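You operate a simulated robot arm through the tools that you are given. There is no shell and no other tool.

Carry out the task below with a simulated robot arm. There is one attempt and no reset: what you move stays moved.

Task
Set the green probe in the outlet box to the card's depth.
Fine: the box's knob free first; orange collar to that mark on the rule, knob tight again; select the probe's number, Test last for a pass.
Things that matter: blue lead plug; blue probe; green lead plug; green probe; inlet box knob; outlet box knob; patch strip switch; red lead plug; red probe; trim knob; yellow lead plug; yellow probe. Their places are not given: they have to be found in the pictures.

The check looks at the end state, three seconds after you hand in, the way a careful person would. Anything else that was tipped, shoved, dropped, spilled or broken makes it a failure.

Robot
A 7-joint arm with a three-finger gripper, fixed in place. Base frame: the origin is on the floor under the middle of its stand, x ahead of it, y to its left, z up. Readings come in mm, degrees, newtons and seconds.
It reaches about 1342 mm from its shoulder. Its first joint turns from -166.0 to 166.0 degrees. Payload 2.69 kg.
The TCP is the grasp point between the finger pads, 30 mm short of the fingertips. In the tool frame z runs along the fingers and y along their closing line. The gripper opens to 128 mm; its body begins 117 mm behind the TCP.
Orientation is that of the tool frame in the base frame, as a unit quaternion [x, y, z, w]. With the fingers straight down and closing along the base's y, the tool's x points along the base's -x, its y along +y and its z along -z.

Tools
- The arm moves only by the tool apply_moves. Its arguments are lists of equal length, an entry for each row: "slide": the shift along the base's x, y, z in mm, a list of three; "rotation": the turn, a rotation vector about the base's x, y, z in degrees, a list of three; "hand": the opening in per cent of the stroke, from 0 (shut) to 100 (fully open). In form: {"slide": [[dx, dy, dz], ...], "rotation": [[rx, ry, rz], ...], "hand": [hand, ...]}. A call has 1 to 20 rows; each row shifts and turns the commanded pose from where the row before left it. A row lasts 0.2 s, in which the tool goes at most 50 mm and 8.6 degrees; a call with a longer step from one row to the next is refused whole, and so is a gripper value outside its range. Where a pose cannot be reached the arm comes as near as it can. A force on the tool above 50 N (or 10 N above the force at the start of the call, whichever is more), or a blocked arm, ends the call early, and 0.2 s more pass. The fingers move at their own pace (about 127 mm/s each) and stop on an object; they squeeze with about 29 N. The grip force told is the motor's: it shows also when the fingers shut on nothing. Time passes only in rows, and 0.2 s behind the last, so rows that do not move let the fingers close. The reply holds the time, the measured pose of the TCP, the force on the tool along the base axes, the opening and the grip force, in the units named above and with some noise, with the torque about the TCP (base axes, N m) and any sound that the robot's microphone picked up.
- Cameras (640 x 400 px; columns grow to the right, rows downward): "scene" is fixed at [218.3, 650.9, 1802.7]; the picture's right is [-0.72, -0.69, 0.00], its down [-0.29, 0.30, -0.91] and it looks along [0.63, -0.66, -0.42] (base axes); focal length 340 px, centre (320, 200). "wrist" rides on the gripper at [58, 54, -131] in the tool frame; the picture's right is [-0.68, 0.74, 0.00], its down [-0.62, -0.57, -0.55] and it looks along [-0.40, -0.37, 0.84] (tool axes); focal length 234 px, centre (320, 200).
- get_image(camera): a new picture of that camera. The clock stands still meanwhile.
- raise_lower(by): moves the trunk up (or, below 0, down) by that many mm; the arm rides with it, the base frame stays. It gives what a move gives, with no picture.
- point_at(camera, pixels): there is no depth. For up to 12 entries [column, row, z] of the newest picture of that camera ("zoom" is the newest enlarged one), the place [x, y] in the base frame at which the ray of that pixel passes the height z, good to about 2 mm. The clock stands still meanwhile.
- close_up(camera, box): a new picture of the part [left, top, right, bottom] of that camera's present view, enlarged. The clock stands still meanwhile.
- job_done(): hands the job in; it is judged then, once.

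Unless the task says otherwise, let go and move clear before handing in.

The tools are called after ">>>" as name(argument=value, ...) on one line, values as JSON. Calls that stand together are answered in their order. apply_moves: Moves the arm, as the interface text tells. Its arguments: {"type":"object","properties":{"slide":{"type":"array","items":{"type":"array","items":{"type":"number"}}},"rotation":{"type":"array","items":{"type":"array","items":{"type":"number"}}},"hand":{"type":"array","items":{"type":"number"}}},"required":["slide","rotation","hand"]} The other tools are called the same way: raise_lower (by) moves the trunk up or down; get_image (camera) takes a picture; point_at (camera, pixels) gives the place at which the rays of pixels pass given heights; close_up (camera, box) takes an enlarged picture of a part of a camera's view; job_done () hands the job in.

At the start:

```text
time: 0.0
tcp_pos: [681.1, 155.1, 1544.1]
orientation: [-0.001, 1.0, 0.0, 0.0]
force: [0.0, -0.6, -0.2]
moment: [0.0, -0.02, -0.03]
opening: 127.9
grip_force: 0.0
trunk travel left (down, up): [-225.0, 125.0]
```

scene: 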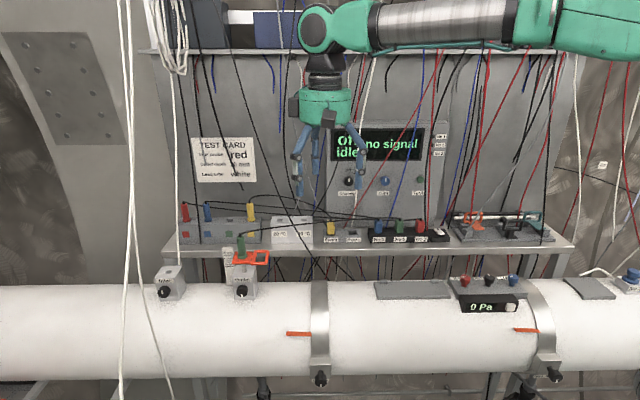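
wrist: 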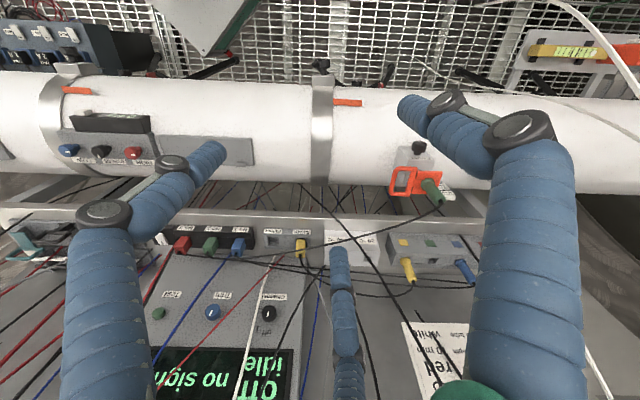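

The scene picture shows a test card near (225,160), boxes on a pipe at (170,280) and (242,285), and an instrument panel near (390,150). I'll zoom in on these before moving.

>>> close_up(camera="scene", box=[185, 130, 265, 190])

>>> close_up(camera="scene", box=[140, 230, 300, 330])

>>> close_up(camera="scene", box=[320, 110, 460, 200])

>>> close_up(camera="scene", box=[170, 190, 330, 290])

>>> close_up(camera="scene", box=[310, 190, 470, 290])

>>> close_up(camera="scene", box=[430, 190, 640, 330])

```text
6.67 times, centred on (225, 160) of scene
```

zoom: 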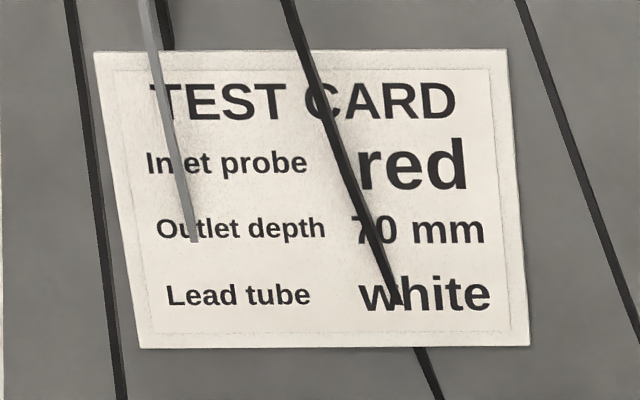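

```text
4.00 times, centred on (220, 280) of scene
```

zoom: 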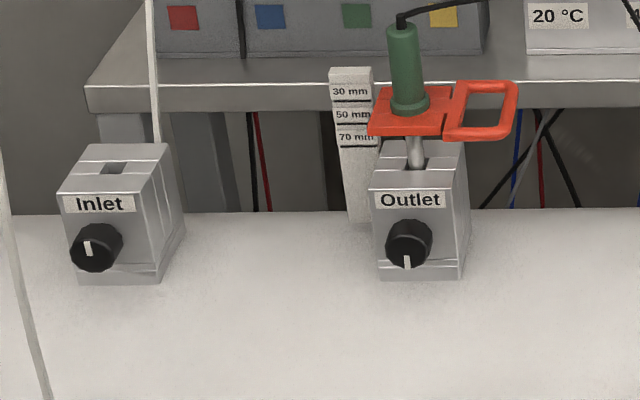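

```text
4.44 times, centred on (390, 155) of scene
```

zoom: 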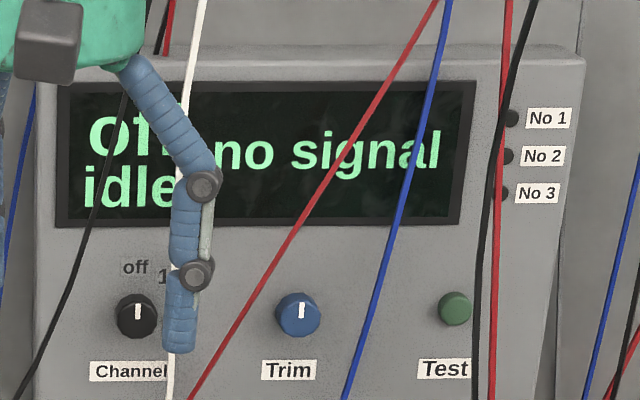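

```text
4.00 times, centred on (250, 240) of scene
```

zoom: 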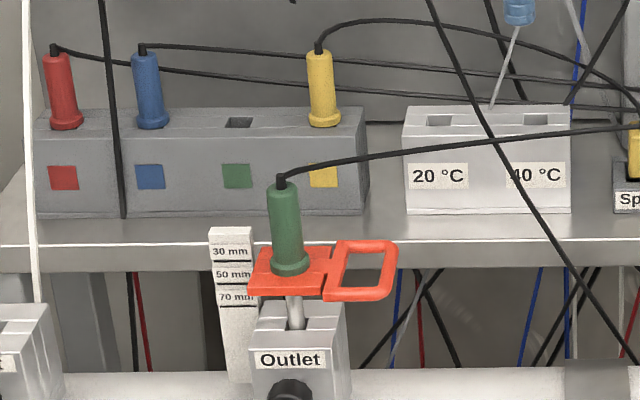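

```text
4.00 times, centred on (390, 240) of scene
```

zoom: 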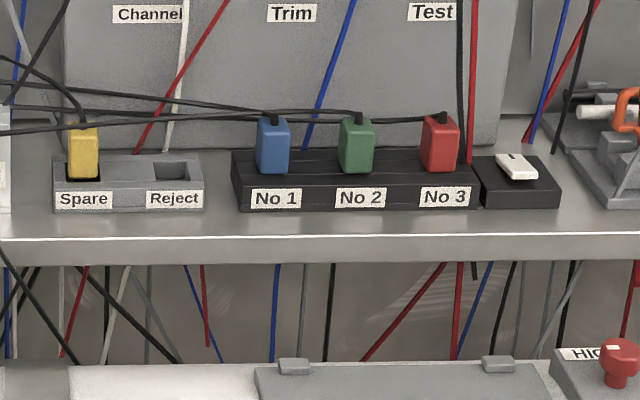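

```text
2.86 times, centred on (535, 260) of scene
```

zoom: 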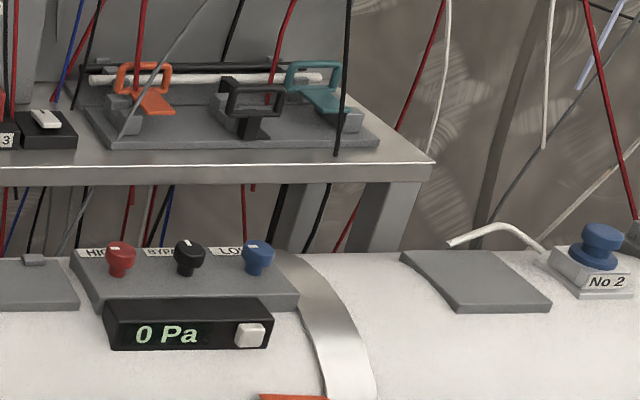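

The card reads outlet depth 70 mm. The green plug sits in No 2, and the outlet knob pointer faces down while the inlet one faces up. I'll look at the wrist view more closely and get rays for the main features.

>>> close_up(camera="wrist", box=[340, 120, 500, 220])

>>> point_at(camera="scene", pixels=[[242, 291, 1000], [242, 291, 1200], [172, 290, 1000], [172, 290, 1200], [241, 261, 1000], [241, 261, 1200], [348, 182, 1200], [348, 182, 1400], [419, 180, 1200], [419, 180, 1400]])

>>> point_at(camera="wrist", pixels=[[418, 148, 1000], [418, 148, 1200], [430, 187, 1000], [430, 187, 1200], [268, 311, 1200], [268, 311, 1400], [159, 313, 1200], [159, 313, 1400]])

```text
4.00 times, centred on (420, 170) of wrist
```

zoom: 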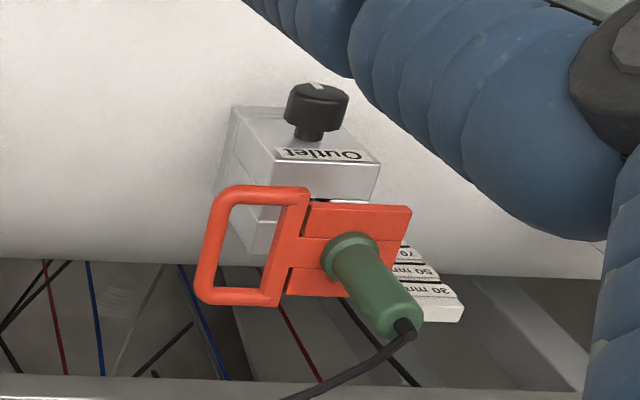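

```text
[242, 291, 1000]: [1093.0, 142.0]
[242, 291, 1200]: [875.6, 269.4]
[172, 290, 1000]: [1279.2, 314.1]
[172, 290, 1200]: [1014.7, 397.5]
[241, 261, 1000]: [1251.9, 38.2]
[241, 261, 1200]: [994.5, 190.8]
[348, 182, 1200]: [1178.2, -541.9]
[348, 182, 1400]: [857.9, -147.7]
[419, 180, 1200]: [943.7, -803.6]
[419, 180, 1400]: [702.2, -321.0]
```

```text
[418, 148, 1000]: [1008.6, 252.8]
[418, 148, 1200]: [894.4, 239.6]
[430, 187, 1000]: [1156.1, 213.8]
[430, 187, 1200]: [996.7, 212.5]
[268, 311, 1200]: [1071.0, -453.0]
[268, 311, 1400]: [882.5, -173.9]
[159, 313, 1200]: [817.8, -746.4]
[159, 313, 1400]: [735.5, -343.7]
```

Two-view rays put the outlet knob near (918, 243, 1160) and the channel knob near (922, -230, 1359). I'll look at the gripper itself and the pipe boxes in more detail before planning the approach.

>>> close_up(camera="scene", box=[260, 50, 420, 210])

>>> close_up(camera="scene", box=[215, 235, 279, 305])

>>> close_up(camera="wrist", box=[140, 220, 340, 360])

>>> close_up(camera="scene", box=[430, 225, 470, 255])

```text
2.50 times, centred on (340, 130) of scene
```

zoom: 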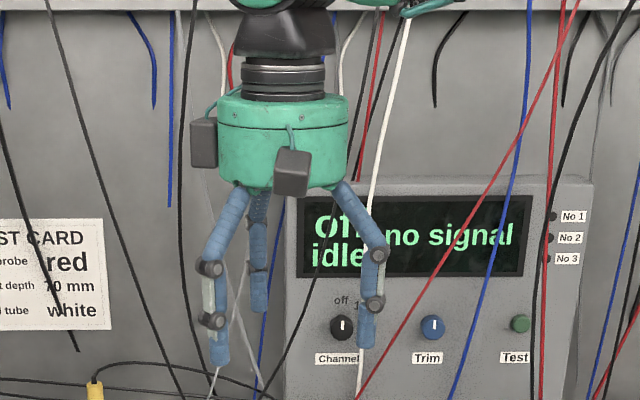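

```text
5.71 times, centred on (247, 270) of scene
```

zoom: 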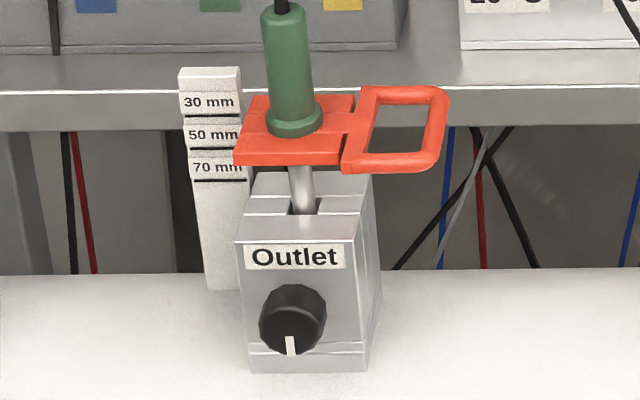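

```text
2.86 times, centred on (240, 290) of wrist
```

zoom: 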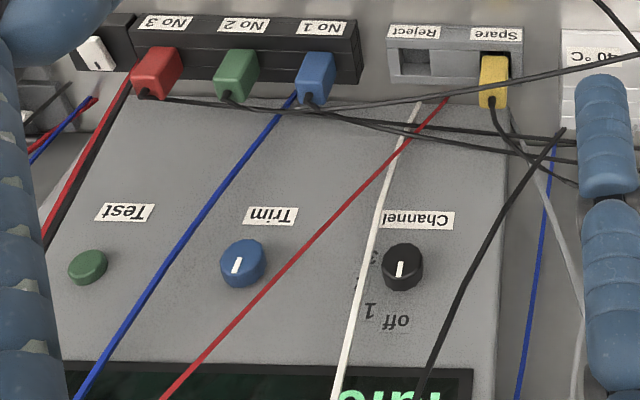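

```text
13.33 times, centred on (450, 240) of scene
```

zoom: 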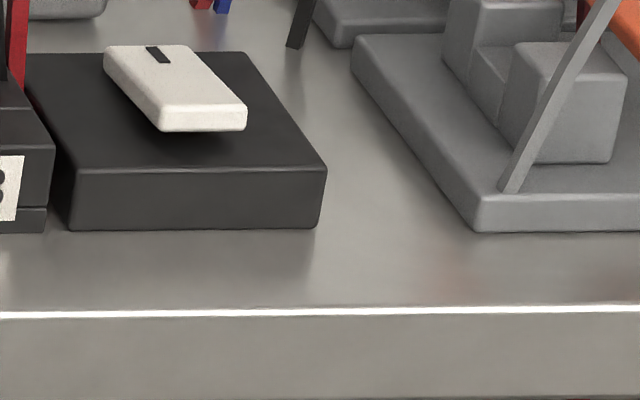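

The gripper has two fingers spread on one side and one opposite. I'll use the shelf front edge from (170,252) to (582,247) to get the bench's heading, and cross-check with other features.

>>> point_at(camera="scene", pixels=[[170, 252, 1200], [310, 250, 1200], [470, 248.8, 1200], [582, 247, 1200], [164.5, 290.5, 1160], [242, 292, 1160], [348.5, 181, 1359], [385, 181, 1359], [419.5, 180, 1359]])

>>> get_image(camera="scene")

```text
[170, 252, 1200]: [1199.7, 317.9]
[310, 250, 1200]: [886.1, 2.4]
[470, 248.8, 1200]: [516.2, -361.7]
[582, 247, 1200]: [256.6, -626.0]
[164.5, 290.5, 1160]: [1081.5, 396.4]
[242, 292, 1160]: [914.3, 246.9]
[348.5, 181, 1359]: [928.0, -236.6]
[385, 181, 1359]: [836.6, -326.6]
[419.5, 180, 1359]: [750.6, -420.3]
```

```text
taken
```

scene: 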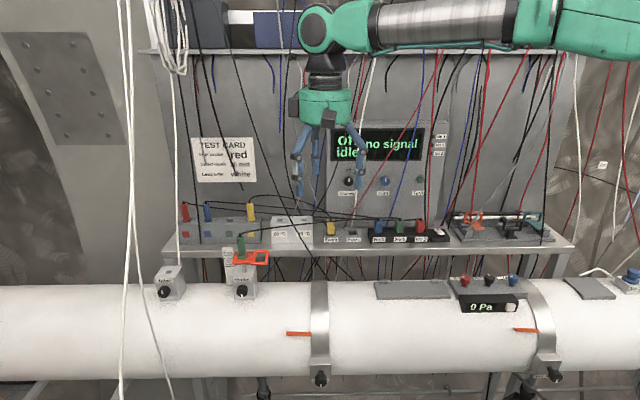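

The shelf edge runs exactly at 45° in base axes, so the bench's "into" direction is (0.707, -0.707). I'll close the fingers in free air to see how the three pads meet.

>>> apply_moves(slide=[[0, 0, 0], [0, 0, 0], [0, 0, 0], [0, 0, 0]], rotation=[[0, 0, 0], [0, 0, 0], [0, 0, 0], [0, 0, 0]], hand=[20, 20, 20, 20])

>>> get_image(camera="wrist")

>>> close_up(camera="scene", box=[260, 50, 420, 210])

```text
time: 1.0
tcp_pos: [679.7, 157.4, 1544.6]
orientation: [0.0, 1.0, 0.0, 0.0]
force: [-0.9, 0.0, 0.3]
moment: [0.01, 0.0, 0.01]
opening: 25.8
grip_force: 0.0
trunk travel left (down, up): [-225.0, 125.0]
```

```text
taken
```

wrist: 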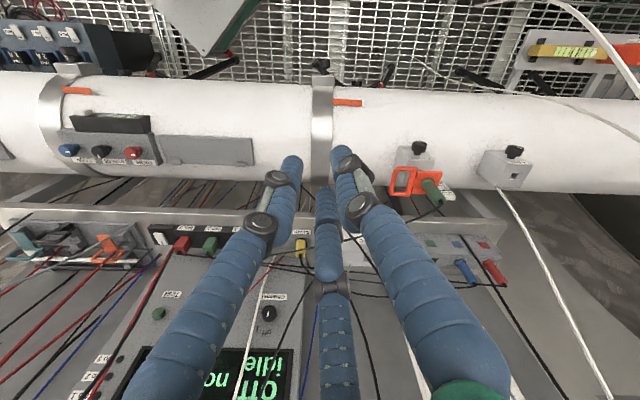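

```text
2.50 times, centred on (340, 130) of scene
```

zoom: 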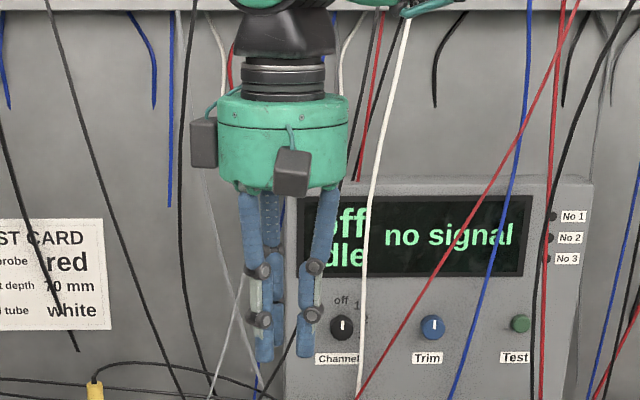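

At 20% the three fingers converge concentrically, which suits the round knobs. I'll tilt the tool to horizontal, facing into the bench, while moving to a clear spot in front of and above the outlet box.

>>> apply_moves(slide=[[5.6, 21, -17], [5.6, 21, -17], [5.6, 21, -17], [5.6, 21, -17], [5.6, 21, -17], [5.6, 21, -17], [5.6, 21, -17], [5.6, 21, -17], [5.6, 21, -17], [5.6, 21, -17], [5.6, 21, -17]], rotation=[[-5.785, -5.785, 0], [-5.785, -5.785, 0], [-5.785, -5.785, 0], [-5.785, -5.785, 0], [-5.785, -5.785, 0], [-5.785, -5.785, 0], [-5.785, -5.785, 0], [-5.785, -5.785, 0], [-5.785, -5.785, 0], [-5.785, -5.785, 0], [-5.785, -5.785, 0]], hand=[60, 60, 60, 60, 60, 60, 60, 60, 60, 60, 60])

>>> get_image(camera="wrist")

>>> get_image(camera="scene")

```text
time: 3.4
tcp_pos: [743.6, 387.2, 1358.0]
orientation: [0.001, 0.706, -0.501, 0.501]
force: [-0.8, 0.6, -0.8]
moment: [0.01, 0.0, -0.01]
opening: 76.7
grip_force: 0.1
trunk travel left (down, up): [-225.0, 125.0]
```

```text
taken
```

wrist: 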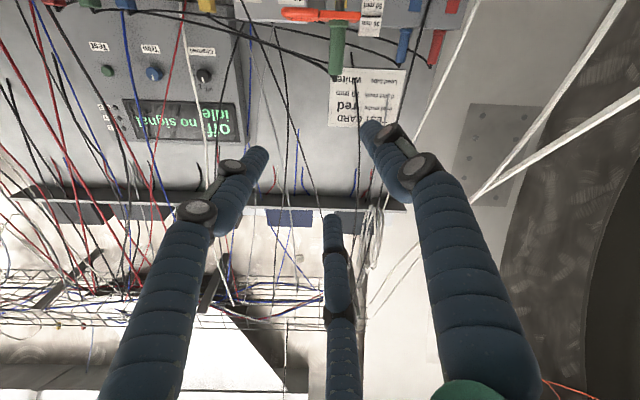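

```text
taken
```

scene: 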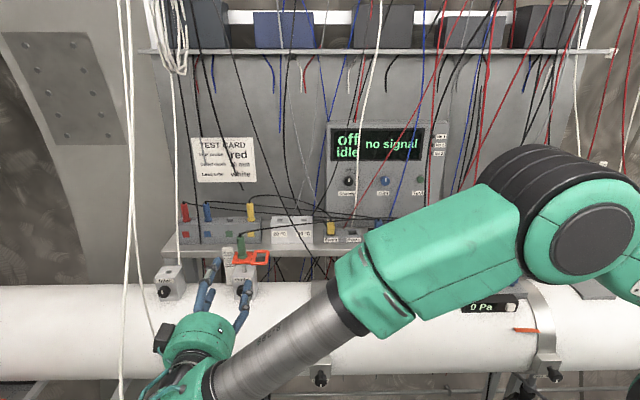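

The tool is now horizontal, but the camera rides below and the picture is upside down. I'll roll the tool about its own axis by 120°, the fingers' symmetry angle, to bring the camera above.

>>> apply_moves(slide=[[0, 0, 0], [0, 0, 0], [0, 0, 0], [0, 0, 0], [0, 0, 0], [0, 0, 0], [0, 0, 0], [0, 0, 0], [0, 0, 0], [0, 0, 0], [0, 0, 0], [0, 0, 0], [0, 0, 0], [0, 0, 0], [0, 0, 0]], rotation=[[5.657, -5.657, 0], [5.657, -5.657, 0], [5.657, -5.657, 0], [5.657, -5.657, 0], [5.657, -5.657, 0], [5.657, -5.657, 0], [5.657, -5.657, 0], [5.657, -5.657, 0], [5.657, -5.657, 0], [5.657, -5.657, 0], [5.657, -5.657, 0], [5.657, -5.657, 0], [5.657, -5.657, 0], [5.657, -5.657, 0], [5.657, -5.657, 0]], hand=[60, 60, 60, 60, 60, 60, 60, 60, 60, 60, 60, 60, 60, 60, 60])

>>> get_image(camera="wrist")

>>> get_image(camera="scene")

```text
time: 6.6
tcp_pos: [754.7, 400.5, 1383.0]
orientation: [0.597, 0.385, 0.149, 0.688]
force: [0.7, 0.8, -0.3]
moment: [-0.06, -0.04, -0.17]
opening: 76.8
grip_force: 0.0
out of reach, approached as far as the arm can: row 14, 15
trunk travel left (down, up): [-225.0, 125.0]
```

```text
taken
```

wrist: 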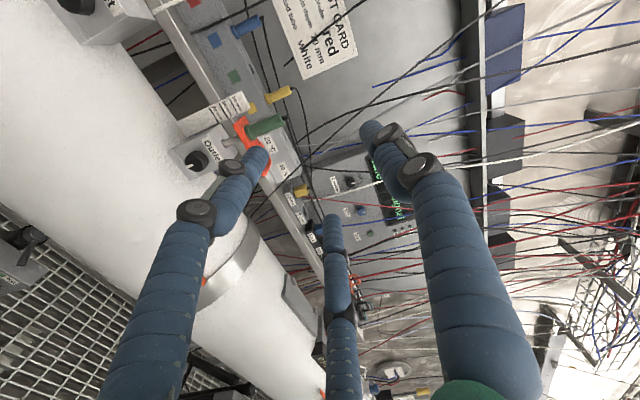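

```text
taken
```

scene: 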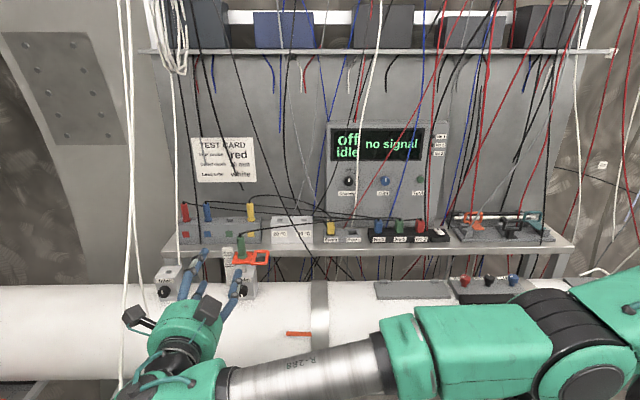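

The roll hit a joint limit at about +114°, so I'll go the other way instead, to -120° from the first horizontal pose, in two calls.

>>> apply_moves(slide=[[0, 0, 0], [0, 0, 0], [0, 0, 0], [0, 0, 0], [0, 0, 0], [0, 0, 0], [0, 0, 0], [0, 0, 0], [0, 0, 0], [0, 0, 0], [0, 0, 0], [0, 0, 0], [0, 0, 0], [0, 0, 0], [0, 0, 0]], rotation=[[-5.657, 5.657, 0], [-5.657, 5.657, 0], [-5.657, 5.657, 0], [-5.657, 5.657, 0], [-5.657, 5.657, 0], [-5.657, 5.657, 0], [-5.657, 5.657, 0], [-5.657, 5.657, 0], [-5.657, 5.657, 0], [-5.657, 5.657, 0], [-5.657, 5.657, 0], [-5.657, 5.657, 0], [-5.657, 5.657, 0], [-5.657, 5.657, 0], [-5.657, 5.657, 0]], hand=[60, 60, 60, 60, 60, 60, 60, 60, 60, 60, 60, 60, 60, 60, 60])

>>> apply_moves(slide=[[0, 0, 0], [0, 0, 0], [0, 0, 0], [0, 0, 0], [0, 0, 0], [0, 0, 0], [0, 0, 0], [0, 0, 0], [0, 0, 0], [0, 0, 0], [0, 0, 0], [0, 0, 0], [0, 0, 0], [0, 0, 0], [0, 0, 0]], rotation=[[-5.657, 5.657, 0], [-5.657, 5.657, 0], [-5.657, 5.657, 0], [-5.657, 5.657, 0], [-5.657, 5.657, 0], [-5.657, 5.657, 0], [-5.657, 5.657, 0], [-5.657, 5.657, 0], [-5.657, 5.657, 0], [-5.657, 5.657, 0], [-5.657, 5.657, 0], [-5.657, 5.657, 0], [-5.657, 5.657, 0], [-5.657, 5.657, 0], [-5.657, 5.657, 0]], hand=[60, 60, 60, 60, 60, 60, 60, 60, 60, 60, 60, 60, 60, 60, 60])

>>> get_image(camera="wrist")

>>> get_image(camera="scene")

```text
time: 9.8
tcp_pos: [752.9, 399.1, 1384.0]
orientation: [-0.032, 0.705, -0.527, 0.474]
force: [0.6, -0.6, -0.7]
moment: [-0.04, 0.0, 0.02]
opening: 76.5
grip_force: 0.2
trunk travel left (down, up): [-225.0, 125.0]
```

```text
time: 13.0
tcp_pos: [752.9, 398.6, 1383.9]
orientation: [0.629, -0.32, 0.675, 0.215]
force: [0.9, -0.9, -0.4]
moment: [-0.03, 0.01, -0.05]
opening: 76.6
grip_force: 0.0
trunk travel left (down, up): [-225.0, 125.0]
```

```text
taken
```

wrist: 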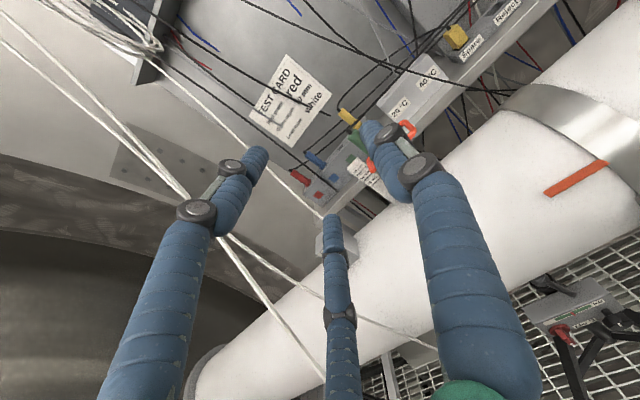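

```text
taken
```

scene: 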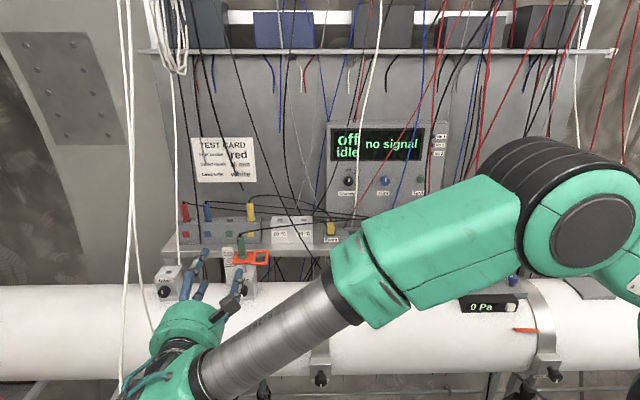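

Rolling the other way works, with the camera now up on the right-hand side. I'll drop to knob height about 175 mm in front of the outlet knob, rolling a bit further so the camera comes fully on top.

>>> apply_moves(slide=[[4, -3, -30], [4, -3, -30], [4, -3, -30], [4, -3, -30], [4, -3, -30], [4, -3, -30], [4, -3, -30]], rotation=[[-5.0, 5.0, 0], [-5.0, 5.0, 0], [-5.0, 5.0, 0], [-5.0, 5.0, 0], [-5.0, 5.0, 0], [-5.0, 5.0, 0], [-5.0, 5.0, 0]], hand=[80, 80, 80, 80, 80, 80, 80])

>>> get_image(camera="wrist")

>>> get_image(camera="scene")

```text
time: 14.6
tcp_pos: [780.4, 378.8, 1173.5]
orientation: [0.708, -0.026, 0.522, 0.475]
force: [-0.2, -0.3, 0.5]
moment: [0.01, 0.01, -0.01]
opening: 102.4
grip_force: 0.1
trunk travel left (down, up): [-225.0, 125.0]
```

```text
taken
```

wrist: 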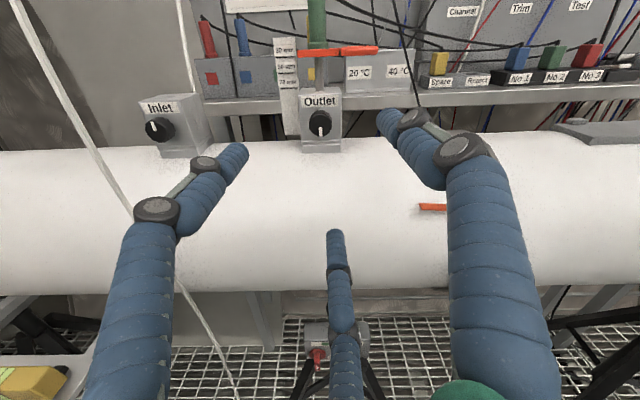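

```text
taken
```

scene: 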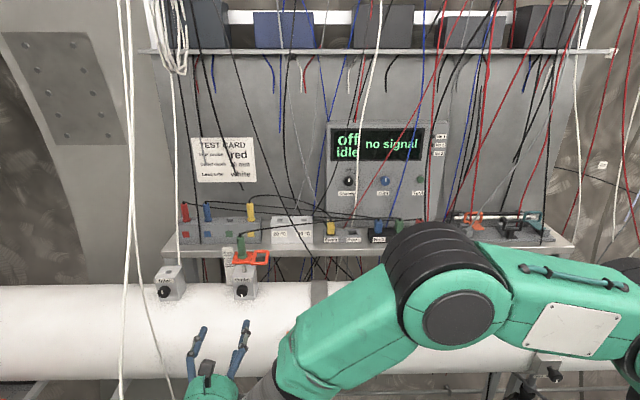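

Now the wrist camera sees the outlet box upright with the knob at about (320,123) and the rule beside it. I'll enlarge it.

>>> close_up(camera="wrist", box=[240, 20, 400, 160])

>>> close_up(camera="wrist", box=[130, 80, 220, 160])

>>> point_at(camera="wrist", pixels=[[320, 123, 1160], [320, 123, 1100], [302, 152, 1131], [341, 152, 1131], [160, 129, 1160], [320, 92, 1200], [320, 92, 1220]])

```text
2.86 times, centred on (320, 90) of wrist
```

zoom: 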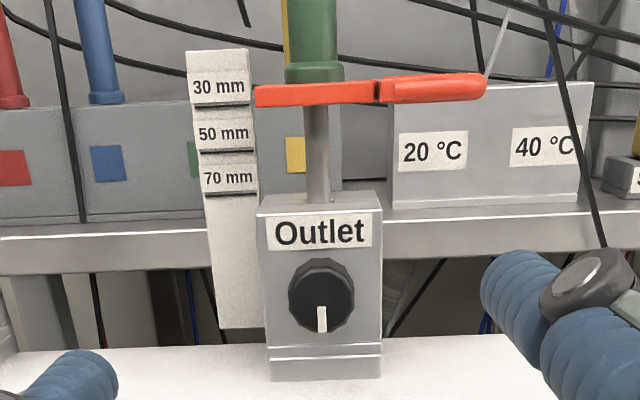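

```text
5.00 times, centred on (175, 120) of wrist
```

zoom: 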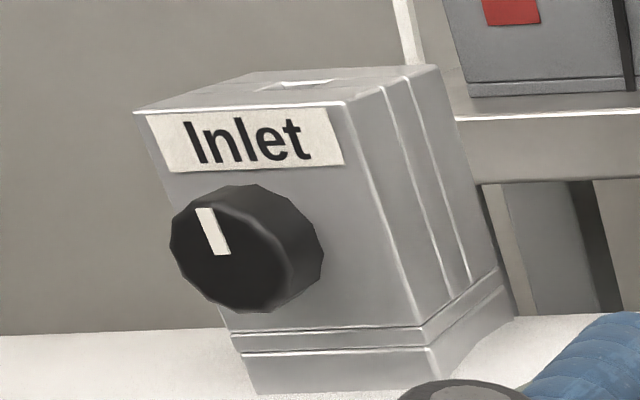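

```text
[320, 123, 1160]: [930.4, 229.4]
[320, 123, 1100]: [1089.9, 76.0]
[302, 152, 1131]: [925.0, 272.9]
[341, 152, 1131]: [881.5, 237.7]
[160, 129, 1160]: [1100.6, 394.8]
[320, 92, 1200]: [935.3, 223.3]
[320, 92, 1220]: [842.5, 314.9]
```

The outlet pointer faces straight down, and the collar sits near the 30 mm line, well above 70 mm. The knob centre triangulates to about s=820, v=469, z=1167 along the bench axes. I'll roll to a grasp pattern with one finger up and move to about 75 mm in front of it.

>>> apply_moves(slide=[[8.64, -8.64, -0.7], [8.64, -8.64, -0.7], [8.64, -8.64, -0.7], [8.64, -8.64, -0.7], [8.64, -8.64, -0.7], [8.64, -8.64, -0.7], [8.64, -8.64, -0.7], [8.64, -8.64, -0.7], [8.64, -8.64, -0.7]], rotation=[[5.5, -5.5, -0.6], [5.5, -5.5, 0], [5.5, -5.5, 0], [5.5, -5.5, 0], [5.5, -5.5, 0], [5.5, -5.5, 0], [5.5, -5.5, 0], [5.5, -5.5, 0], [5.5, -5.5, 0]], hand=[60, 60, 60, 60, 60, 60, 60, 50, 50])

>>> get_image(camera="wrist")

>>> get_image(camera="scene")

```text
time: 16.6
tcp_pos: [859.8, 301.3, 1166.7]
orientation: [0.563, -0.429, 0.7, 0.091]
force: [-0.4, -0.5, 0.2]
moment: [0.01, 0.02, 0.01]
opening: 64.0
grip_force: 0.0
trunk travel left (down, up): [-225.0, 125.0]
```

```text
taken
```

wrist: 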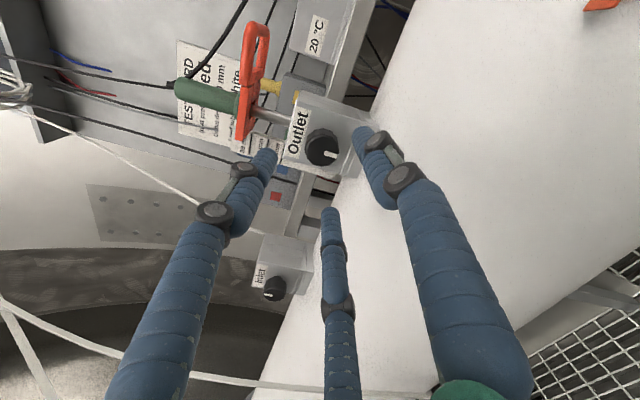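

```text
taken
```

scene: 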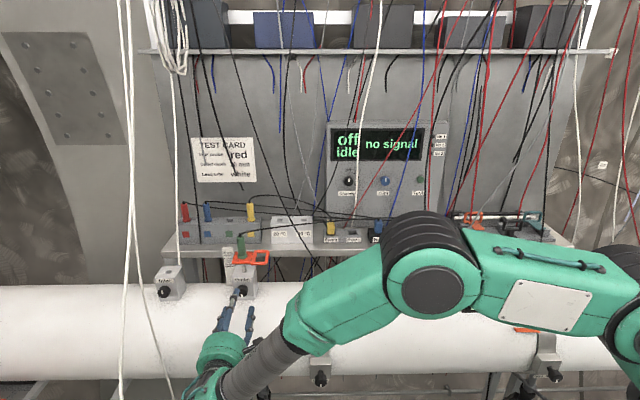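

The knob shows at about (322,147), centred between the fingers. I'll zoom in to fine-tune the alignment before closing in.

>>> close_up(camera="wrist", box=[240, 80, 400, 220])

>>> close_up(camera="scene", box=[200, 235, 280, 345])

```text
2.86 times, centred on (320, 150) of wrist
```

zoom: 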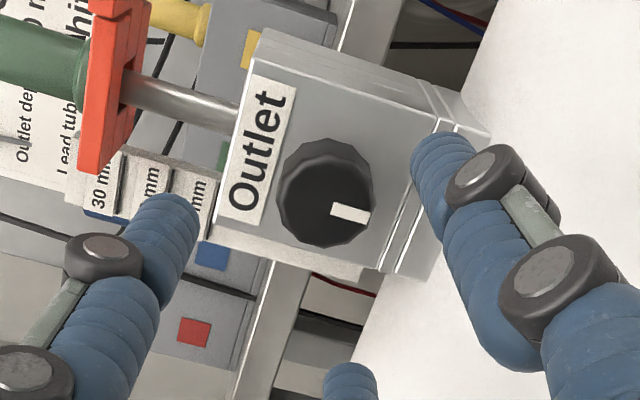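

```text
3.64 times, centred on (240, 290) of scene
```

zoom: 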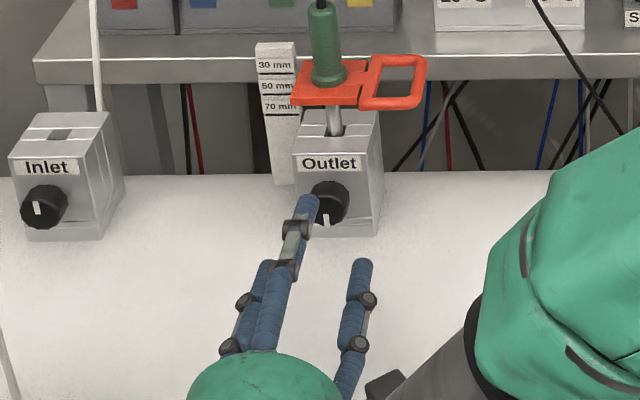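

The knob face centre is at about (320,150), which matches the predicted position to within 1–2 mm. I'll advance 52 mm so the fingertips straddle the knob without touching the box.

>>> apply_moves(slide=[[7.35, -7.35, -0.2], [7.35, -7.35, -0.2], [7.35, -7.35, -0.2], [7.35, -7.35, -0.2], [7.35, -7.35, -0.2]], rotation=[[0, 0, 0], [0, 0, 0], [0, 0, 0], [0, 0, 0], [0, 0, 0]], hand=[50, 50, 50, 50, 50])

>>> get_image(camera="wrist")

>>> close_up(camera="scene", box=[200, 235, 280, 345])

```text
time: 17.8
tcp_pos: [894.7, 263.8, 1165.6]
orientation: [0.563, -0.43, 0.7, 0.092]
force: [0.0, -0.1, -0.1]
moment: [0.0, 0.01, 0.01]
opening: 64.0
grip_force: 0.0
trunk travel left (down, up): [-225.0, 125.0]
```

```text
taken
```

wrist: 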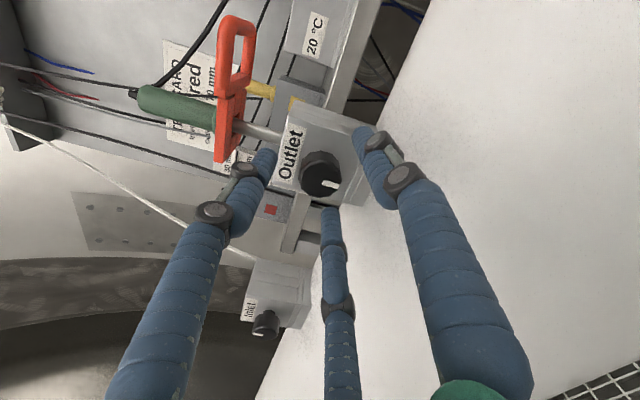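

```text
3.64 times, centred on (240, 290) of scene
```

zoom: 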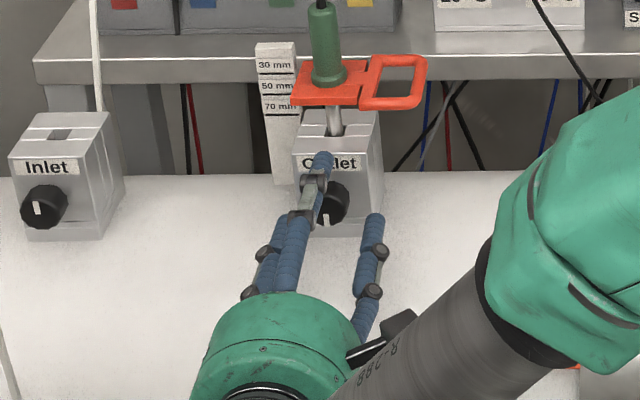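

TCP is at v≈446 with no contact force. I'll zoom on the wrist view to verify that the fingertips surround the knob.

>>> close_up(camera="wrist", box=[240, 100, 400, 240])

```text
2.86 times, centred on (320, 170) of wrist
```

zoom: 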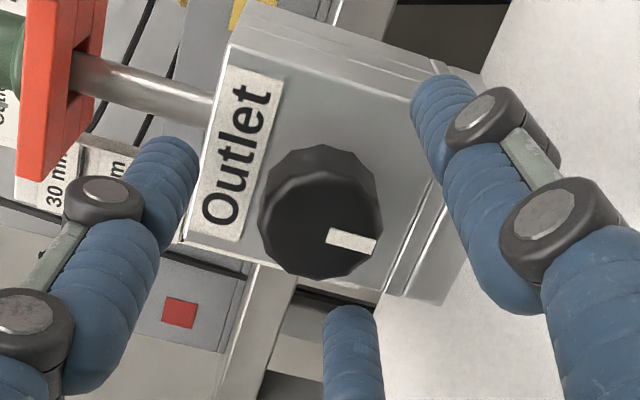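

The knob face is at (318,179), just as predicted, so I'll shift +2 mm along the bench and 5 mm deeper, then close on the knob.

>>> apply_moves(slide=[[4.95, -2.1, 0], [0, 0, 0], [0, 0, 0], [0, 0, 0], [0, 0, 0]], rotation=[[0, 0, 0], [0, 0, 0], [0, 0, 0], [0, 0, 0], [0, 0, 0]], hand=[50, 50, 10, 10, 10])

>>> close_up(camera="wrist", box=[240, 100, 400, 240])

```text
time: 19.0
tcp_pos: [897.9, 261.0, 1166.4]
orientation: [0.562, -0.431, 0.7, 0.093]
force: [-14.3, -14.8, -2.6]
moment: [-0.18, -0.17, -0.91]
opening: 31.1
grip_force: 44.6
trunk travel left (down, up): [-225.0, 125.0]
```

```text
2.86 times, centred on (320, 170) of wrist
```

zoom: 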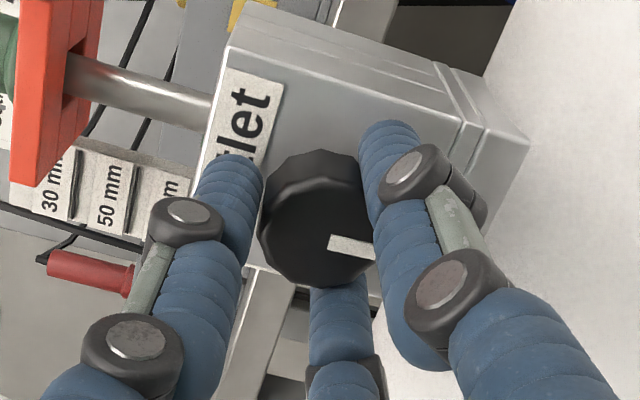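

The fingers hold the knob at 31 mm, with about 20 N of side force along -s, so I'm roughly 2 mm off in that direction. I'll ease over by 2 mm and then start a gentle counter-clockwise turn.

>>> apply_moves(slide=[[-1.2, -1.2, 0], [0, 0, 0]], rotation=[[0, 0, 0], [0, 0, 0]], hand=[10, 10])

>>> apply_moves(slide=[[0, 0, 0], [0, 0, 0], [0, 0, 0]], rotation=[[-2.8, 2.8, 0], [-2.8, 2.8, 0], [0, 0, 0]], hand=[10, 10, 10])

>>> close_up(camera="wrist", box=[240, 100, 400, 240])

```text
time: 19.6
tcp_pos: [899.9, 259.9, 1164.9]
orientation: [0.563, -0.43, 0.7, 0.092]
force: [-3.6, -15.1, -4.6]
moment: [0.09, 0.08, -0.21]
opening: 31.1
grip_force: 44.8
trunk travel left (down, up): [-225.0, 125.0]
```

```text
time: 20.4
tcp_pos: [899.6, 261.0, 1166.8]
orientation: [0.591, -0.391, 0.692, 0.14]
force: [-8.6, -16.5, -5.9]
moment: [0.14, 0.15, -0.55]
opening: 31.1
grip_force: 44.9
trunk travel left (down, up): [-225.0, 125.0]
```

```text
2.86 times, centred on (320, 170) of wrist
```

zoom: 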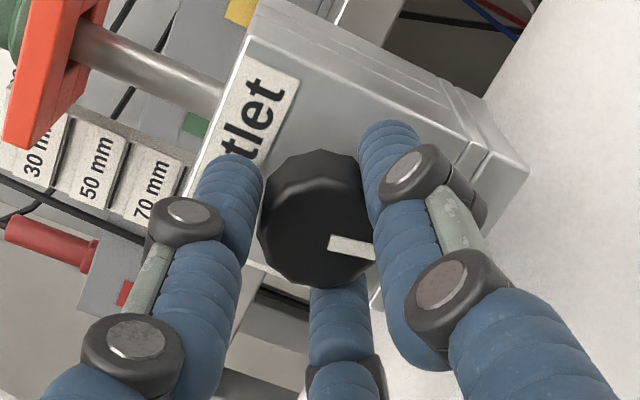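

The pointer stays fixed relative to the fingers while the box tilts, so the knob turned about 8° with little torque. I'll keep turning counter-clockwise another 48°, easing the side load a little more.

>>> apply_moves(slide=[[-1.2, -1.2, 0], [0, 0, 0], [0, 0, 0], [0, 0, 0], [0, 0, 0], [0, 0, 0], [0, 0, 0]], rotation=[[-5.65, 5.65, 0], [-5.65, 5.65, 0], [-5.65, 5.65, 0], [-5.65, 5.65, 0], [-5.65, 5.65, 0], [-5.65, 5.65, 0], [0, 0, 0]], hand=[10, 10, 10, 10, 10, 10, 10])

>>> close_up(camera="wrist", box=[240, 100, 400, 240])

>>> close_up(camera="scene", box=[200, 235, 280, 345])

```text
time: 22.0
tcp_pos: [899.9, 260.4, 1165.9]
orientation: [0.698, -0.118, 0.574, 0.411]
force: [5.7, 4.2, -6.1]
moment: [0.17, 0.13, 0.3]
opening: 30.9
grip_force: 44.8
trunk travel left (down, up): [-225.0, 125.0]
```

```text
2.86 times, centred on (320, 170) of wrist
```

zoom: 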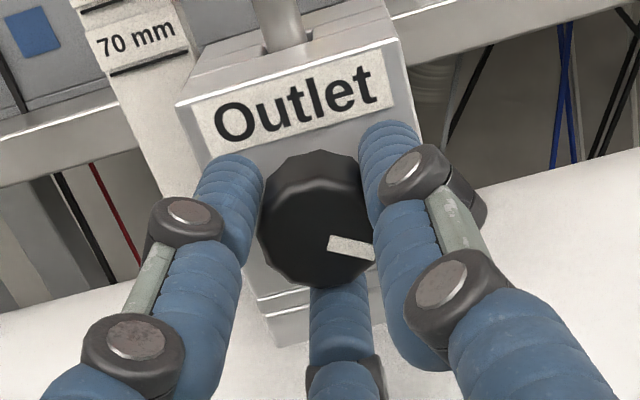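

```text
3.64 times, centred on (240, 290) of scene
```

zoom: 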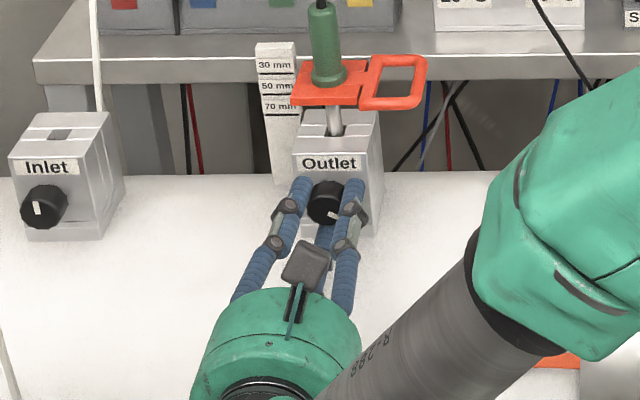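

The pointer has gone from 6 o'clock to about 4 o'clock and the torque stays near zero. I'll keep turning counter-clockwise, watching for a stop or a reach limit.

>>> apply_moves(slide=[[0, 0, 0], [0, 0, 0], [0, 0, 0], [0, 0, 0], [0, 0, 0]], rotation=[[-5.65, 5.65, 0], [-5.65, 5.65, 0], [-5.65, 5.65, 0], [-5.65, 5.65, 0], [0, 0, 0]], hand=[10, 10, 10, 10, 10])

>>> apply_moves(slide=[[0, 0, 0], [0, 0, 0], [0, 0, 0], [0, 0, 0], [0, 0, 0]], rotation=[[-5.65, 5.65, 0], [-5.65, 5.65, 0], [-5.65, 5.65, 0], [-5.65, 5.65, 0], [0, 0, 0]], hand=[10, 10, 10, 10, 10])

>>> close_up(camera="wrist", box=[240, 100, 400, 240])

>>> close_up(camera="scene", box=[200, 235, 280, 345])

```text
time: 23.2
tcp_pos: [898.4, 260.9, 1166.7]
orientation: [0.703, 0.078, 0.439, 0.554]
force: [14.5, 7.1, -4.3]
moment: [0.0, -0.03, 0.59]
opening: 30.9
grip_force: 45.1
trunk travel left (down, up): [-225.0, 125.0]
```

```text
time: 24.4
tcp_pos: [899.2, 259.8, 1165.9]
orientation: [0.653, 0.269, 0.27, 0.654]
force: [16.7, 4.7, -3.1]
moment: [-0.14, -0.17, 0.36]
opening: 31.1
grip_force: 45.1
trunk travel left (down, up): [-225.0, 125.0]
```

```text
2.86 times, centred on (320, 170) of wrist
```

zoom: 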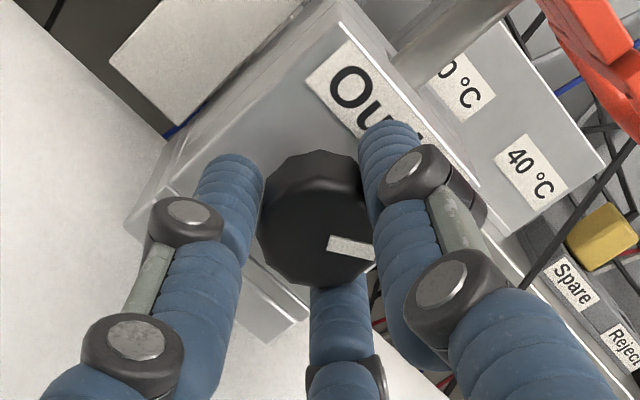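

```text
3.64 times, centred on (240, 290) of scene
```

zoom: 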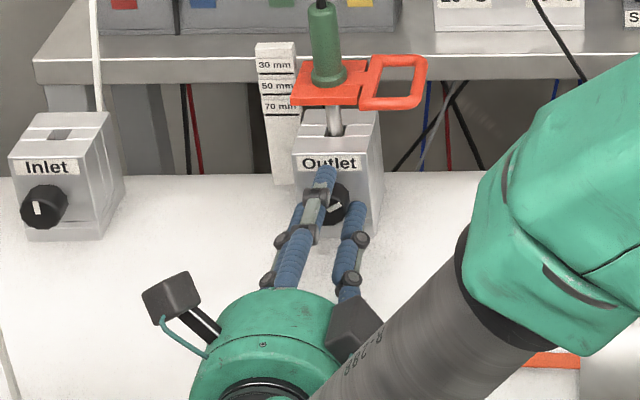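

120° done without resistance, pointer now near 2 o'clock. The inlet knob, which is presumably free, points near 12 o'clock, so I'll continue.

>>> apply_moves(slide=[[0, 0, 0], [0, 0, 0], [0, 0, 0], [0, 0, 0]], rotation=[[-5.65, 5.65, 0], [-5.65, 5.65, 0], [-5.65, 5.65, 0], [0, 0, 0]], hand=[10, 10, 10, 10])

>>> apply_moves(slide=[[0, 0, 0], [0, 0, 0], [0, 0, 0], [0, 0, 0]], rotation=[[-5.65, 5.65, 0], [-5.65, 5.65, 0], [-5.65, 5.65, 0], [0, 0, 0]], hand=[10, 10, 10, 10])

>>> close_up(camera="wrist", box=[240, 100, 400, 240])

>>> close_up(camera="scene", box=[200, 235, 280, 345])

```text
time: 25.4
tcp_pos: [900.6, 260.7, 1165.7]
orientation: [0.583, 0.399, 0.128, 0.696]
force: [21.4, 7.6, -5.8]
moment: [0.15, 0.11, 0.71]
opening: 30.9
grip_force: 45.4
trunk travel left (down, up): [-225.0, 125.0]
```

```text
time: 26.4
tcp_pos: [898.2, 260.9, 1165.8]
orientation: [0.494, 0.504, -0.01, 0.708]
force: [3.6, -1.6, -4.2]
moment: [0.0, -0.02, -0.26]
opening: 30.8
grip_force: 45.0
trunk travel left (down, up): [-225.0, 125.0]
```

```text
2.86 times, centred on (320, 170) of wrist
```

zoom: 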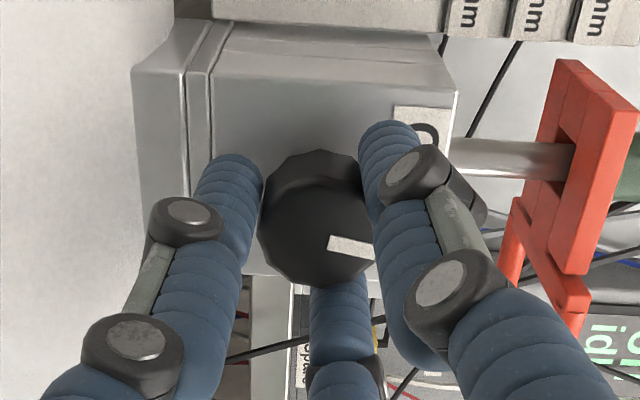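

```text
3.64 times, centred on (240, 290) of scene
```

zoom: 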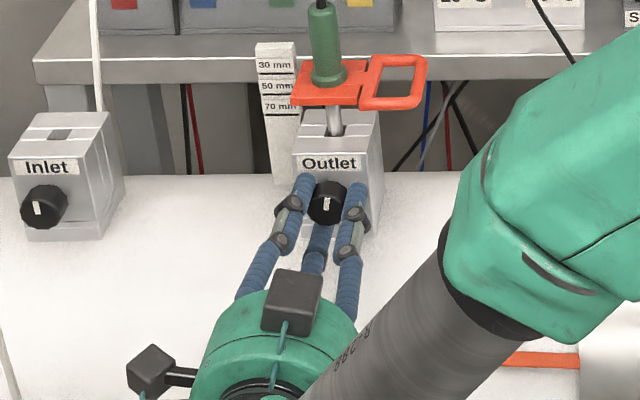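

The pointer is now near 12 o'clock after about 168°, and still no stop. I'll go another 12° to match the inlet knob's free position and watch the torque.

>>> apply_moves(slide=[[0, 0, 0], [0, 0, 0], [0, 0, 0]], rotation=[[-4.25, 4.25, 0], [-4.25, 4.25, 0], [0, 0, 0]], hand=[10, 10, 10])

>>> close_up(camera="wrist", box=[240, 100, 400, 240])

>>> close_up(camera="scene", box=[200, 235, 280, 345])

```text
time: 26.9
tcp_pos: [898.7, 260.5, 1166.5]
orientation: [0.481, 0.515, -0.013, 0.71]
force: [23.9, 5.0, -5.9]
moment: [0.57, 0.59, 1.01]
opening: 31.2
grip_force: 44.3
out of reach, approached as far as the arm can: row 1, 2
trunk travel left (down, up): [-225.0, 125.0]
stopped in row 2: the force on the tool passed its limit at 82 N (the readings are from after the stop); the commanded pose is now the measured one
```

```text
2.86 times, centred on (320, 170) of wrist
```

zoom: 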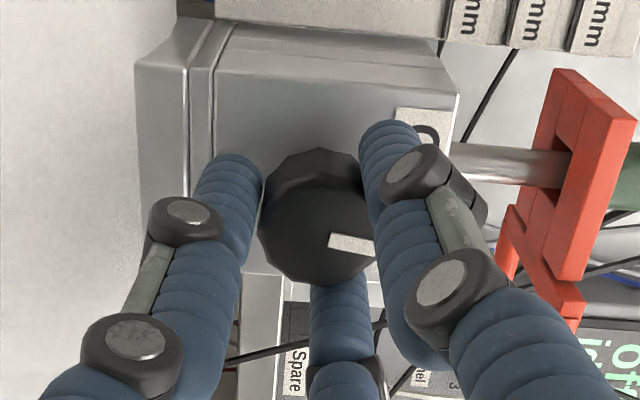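

```text
3.64 times, centred on (240, 290) of scene
```

zoom: 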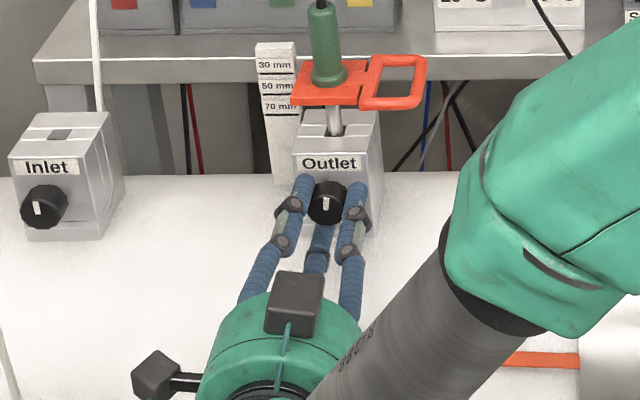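

The wrist hit its joint limit and the force spiked, but the box looks unmoved and the pointer is essentially at 12 o'clock. I'll release and back straight out.

>>> apply_moves(slide=[[0, 0, 0], [0, 0, 0], [-7, 7, 0], [-20, 20, 0], [-30, 30, 0], [-30, 30, 0]], rotation=[[0, 0, 0], [0, 0, 0], [0, 0, 0], [0, 0, 0], [0, 0, 0], [0, 0, 0]], hand=[55, 55, 55, 55, 55, 55])

>>> close_up(camera="scene", box=[200, 235, 280, 345])

>>> get_image(camera="wrist")

```text
time: 28.4
tcp_pos: [810.0, 343.7, 1165.7]
orientation: [0.481, 0.513, -0.014, 0.71]
force: [0.0, 0.5, 0.1]
moment: [0.03, -0.01, 0.0]
opening: 70.3
grip_force: 0.1
trunk travel left (down, up): [-225.0, 125.0]
```

```text
3.64 times, centred on (240, 290) of scene
```

zoom: 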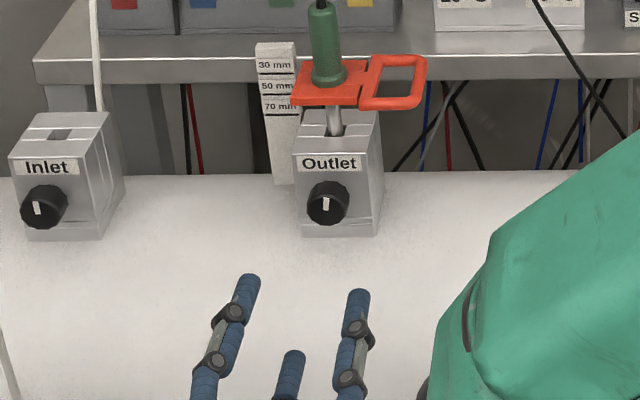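

```text
taken
```

wrist: 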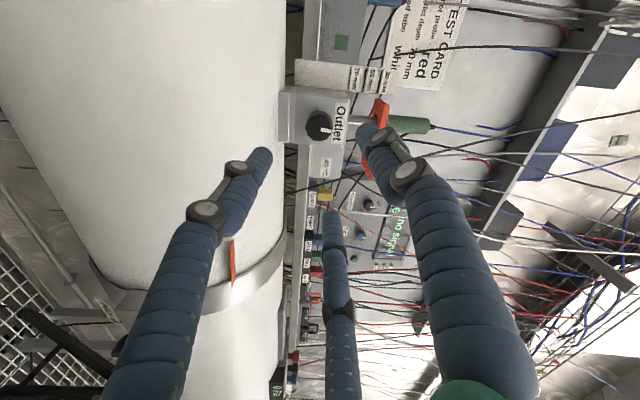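

The pointer now stands upright, like the inlet's. I'll roll back so the camera is on top and near collar height, to read the collar against the rule without parallax.

>>> apply_moves(slide=[[1.1, 1.1, 0], [1.1, 1.1, 0], [1.1, 1.1, 0], [1.1, 1.1, 0], [1.1, 1.1, 0], [1.1, 1.1, 0], [1.1, 1.1, 0], [1.1, 1.1, 0], [1.1, 1.1, 0], [1.1, 1.1, 0], [1.1, 1.1, 0], [1.1, 1.1, 0], [1.1, 1.1, 0]], rotation=[[5.44, -5.44, -0.6], [5.44, -5.44, 0], [5.44, -5.44, 0], [5.44, -5.44, 0], [5.44, -5.44, 0], [5.44, -5.44, 0], [5.44, -5.44, 0], [5.44, -5.44, 0], [5.44, -5.44, 0], [5.44, -5.44, 0], [5.44, -5.44, 0], [5.44, -5.44, 0], [5.44, -5.44, 0]], hand=[80, 80, 80, 80, 80, 80, 80, 80, 80, 80, 80, 80, 80])

>>> get_image(camera="wrist")

>>> close_up(camera="wrist", box=[240, 0, 400, 120])

```text
time: 31.1
tcp_pos: [822.4, 360.6, 1167.3]
orientation: [0.706, -0.048, 0.528, 0.47]
force: [-0.8, -0.1, -0.6]
moment: [0.03, 0.02, 0.0]
opening: 102.2
grip_force: 0.1
trunk travel left (down, up): [-225.0, 125.0]
```

```text
taken
```

wrist: 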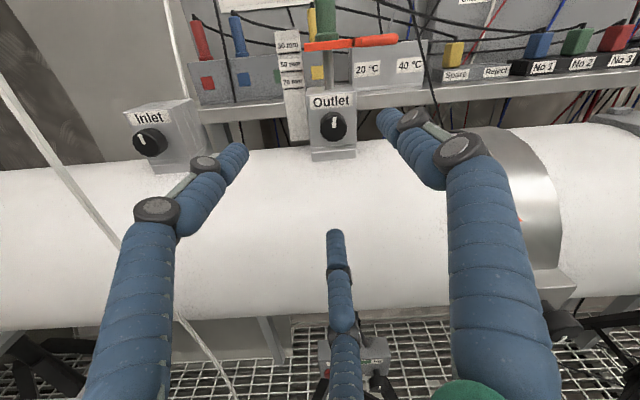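

```text
3.33 times, centred on (320, 60) of wrist
```

zoom: 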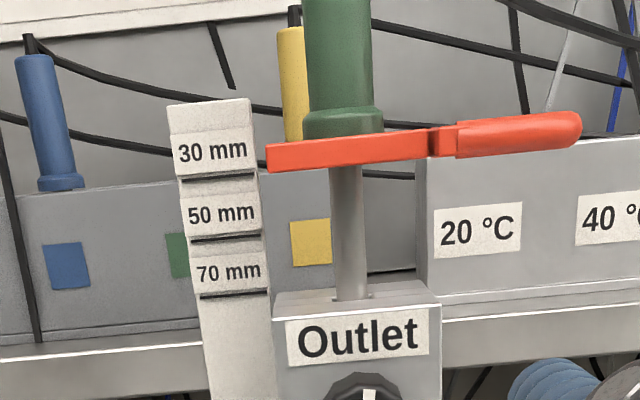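

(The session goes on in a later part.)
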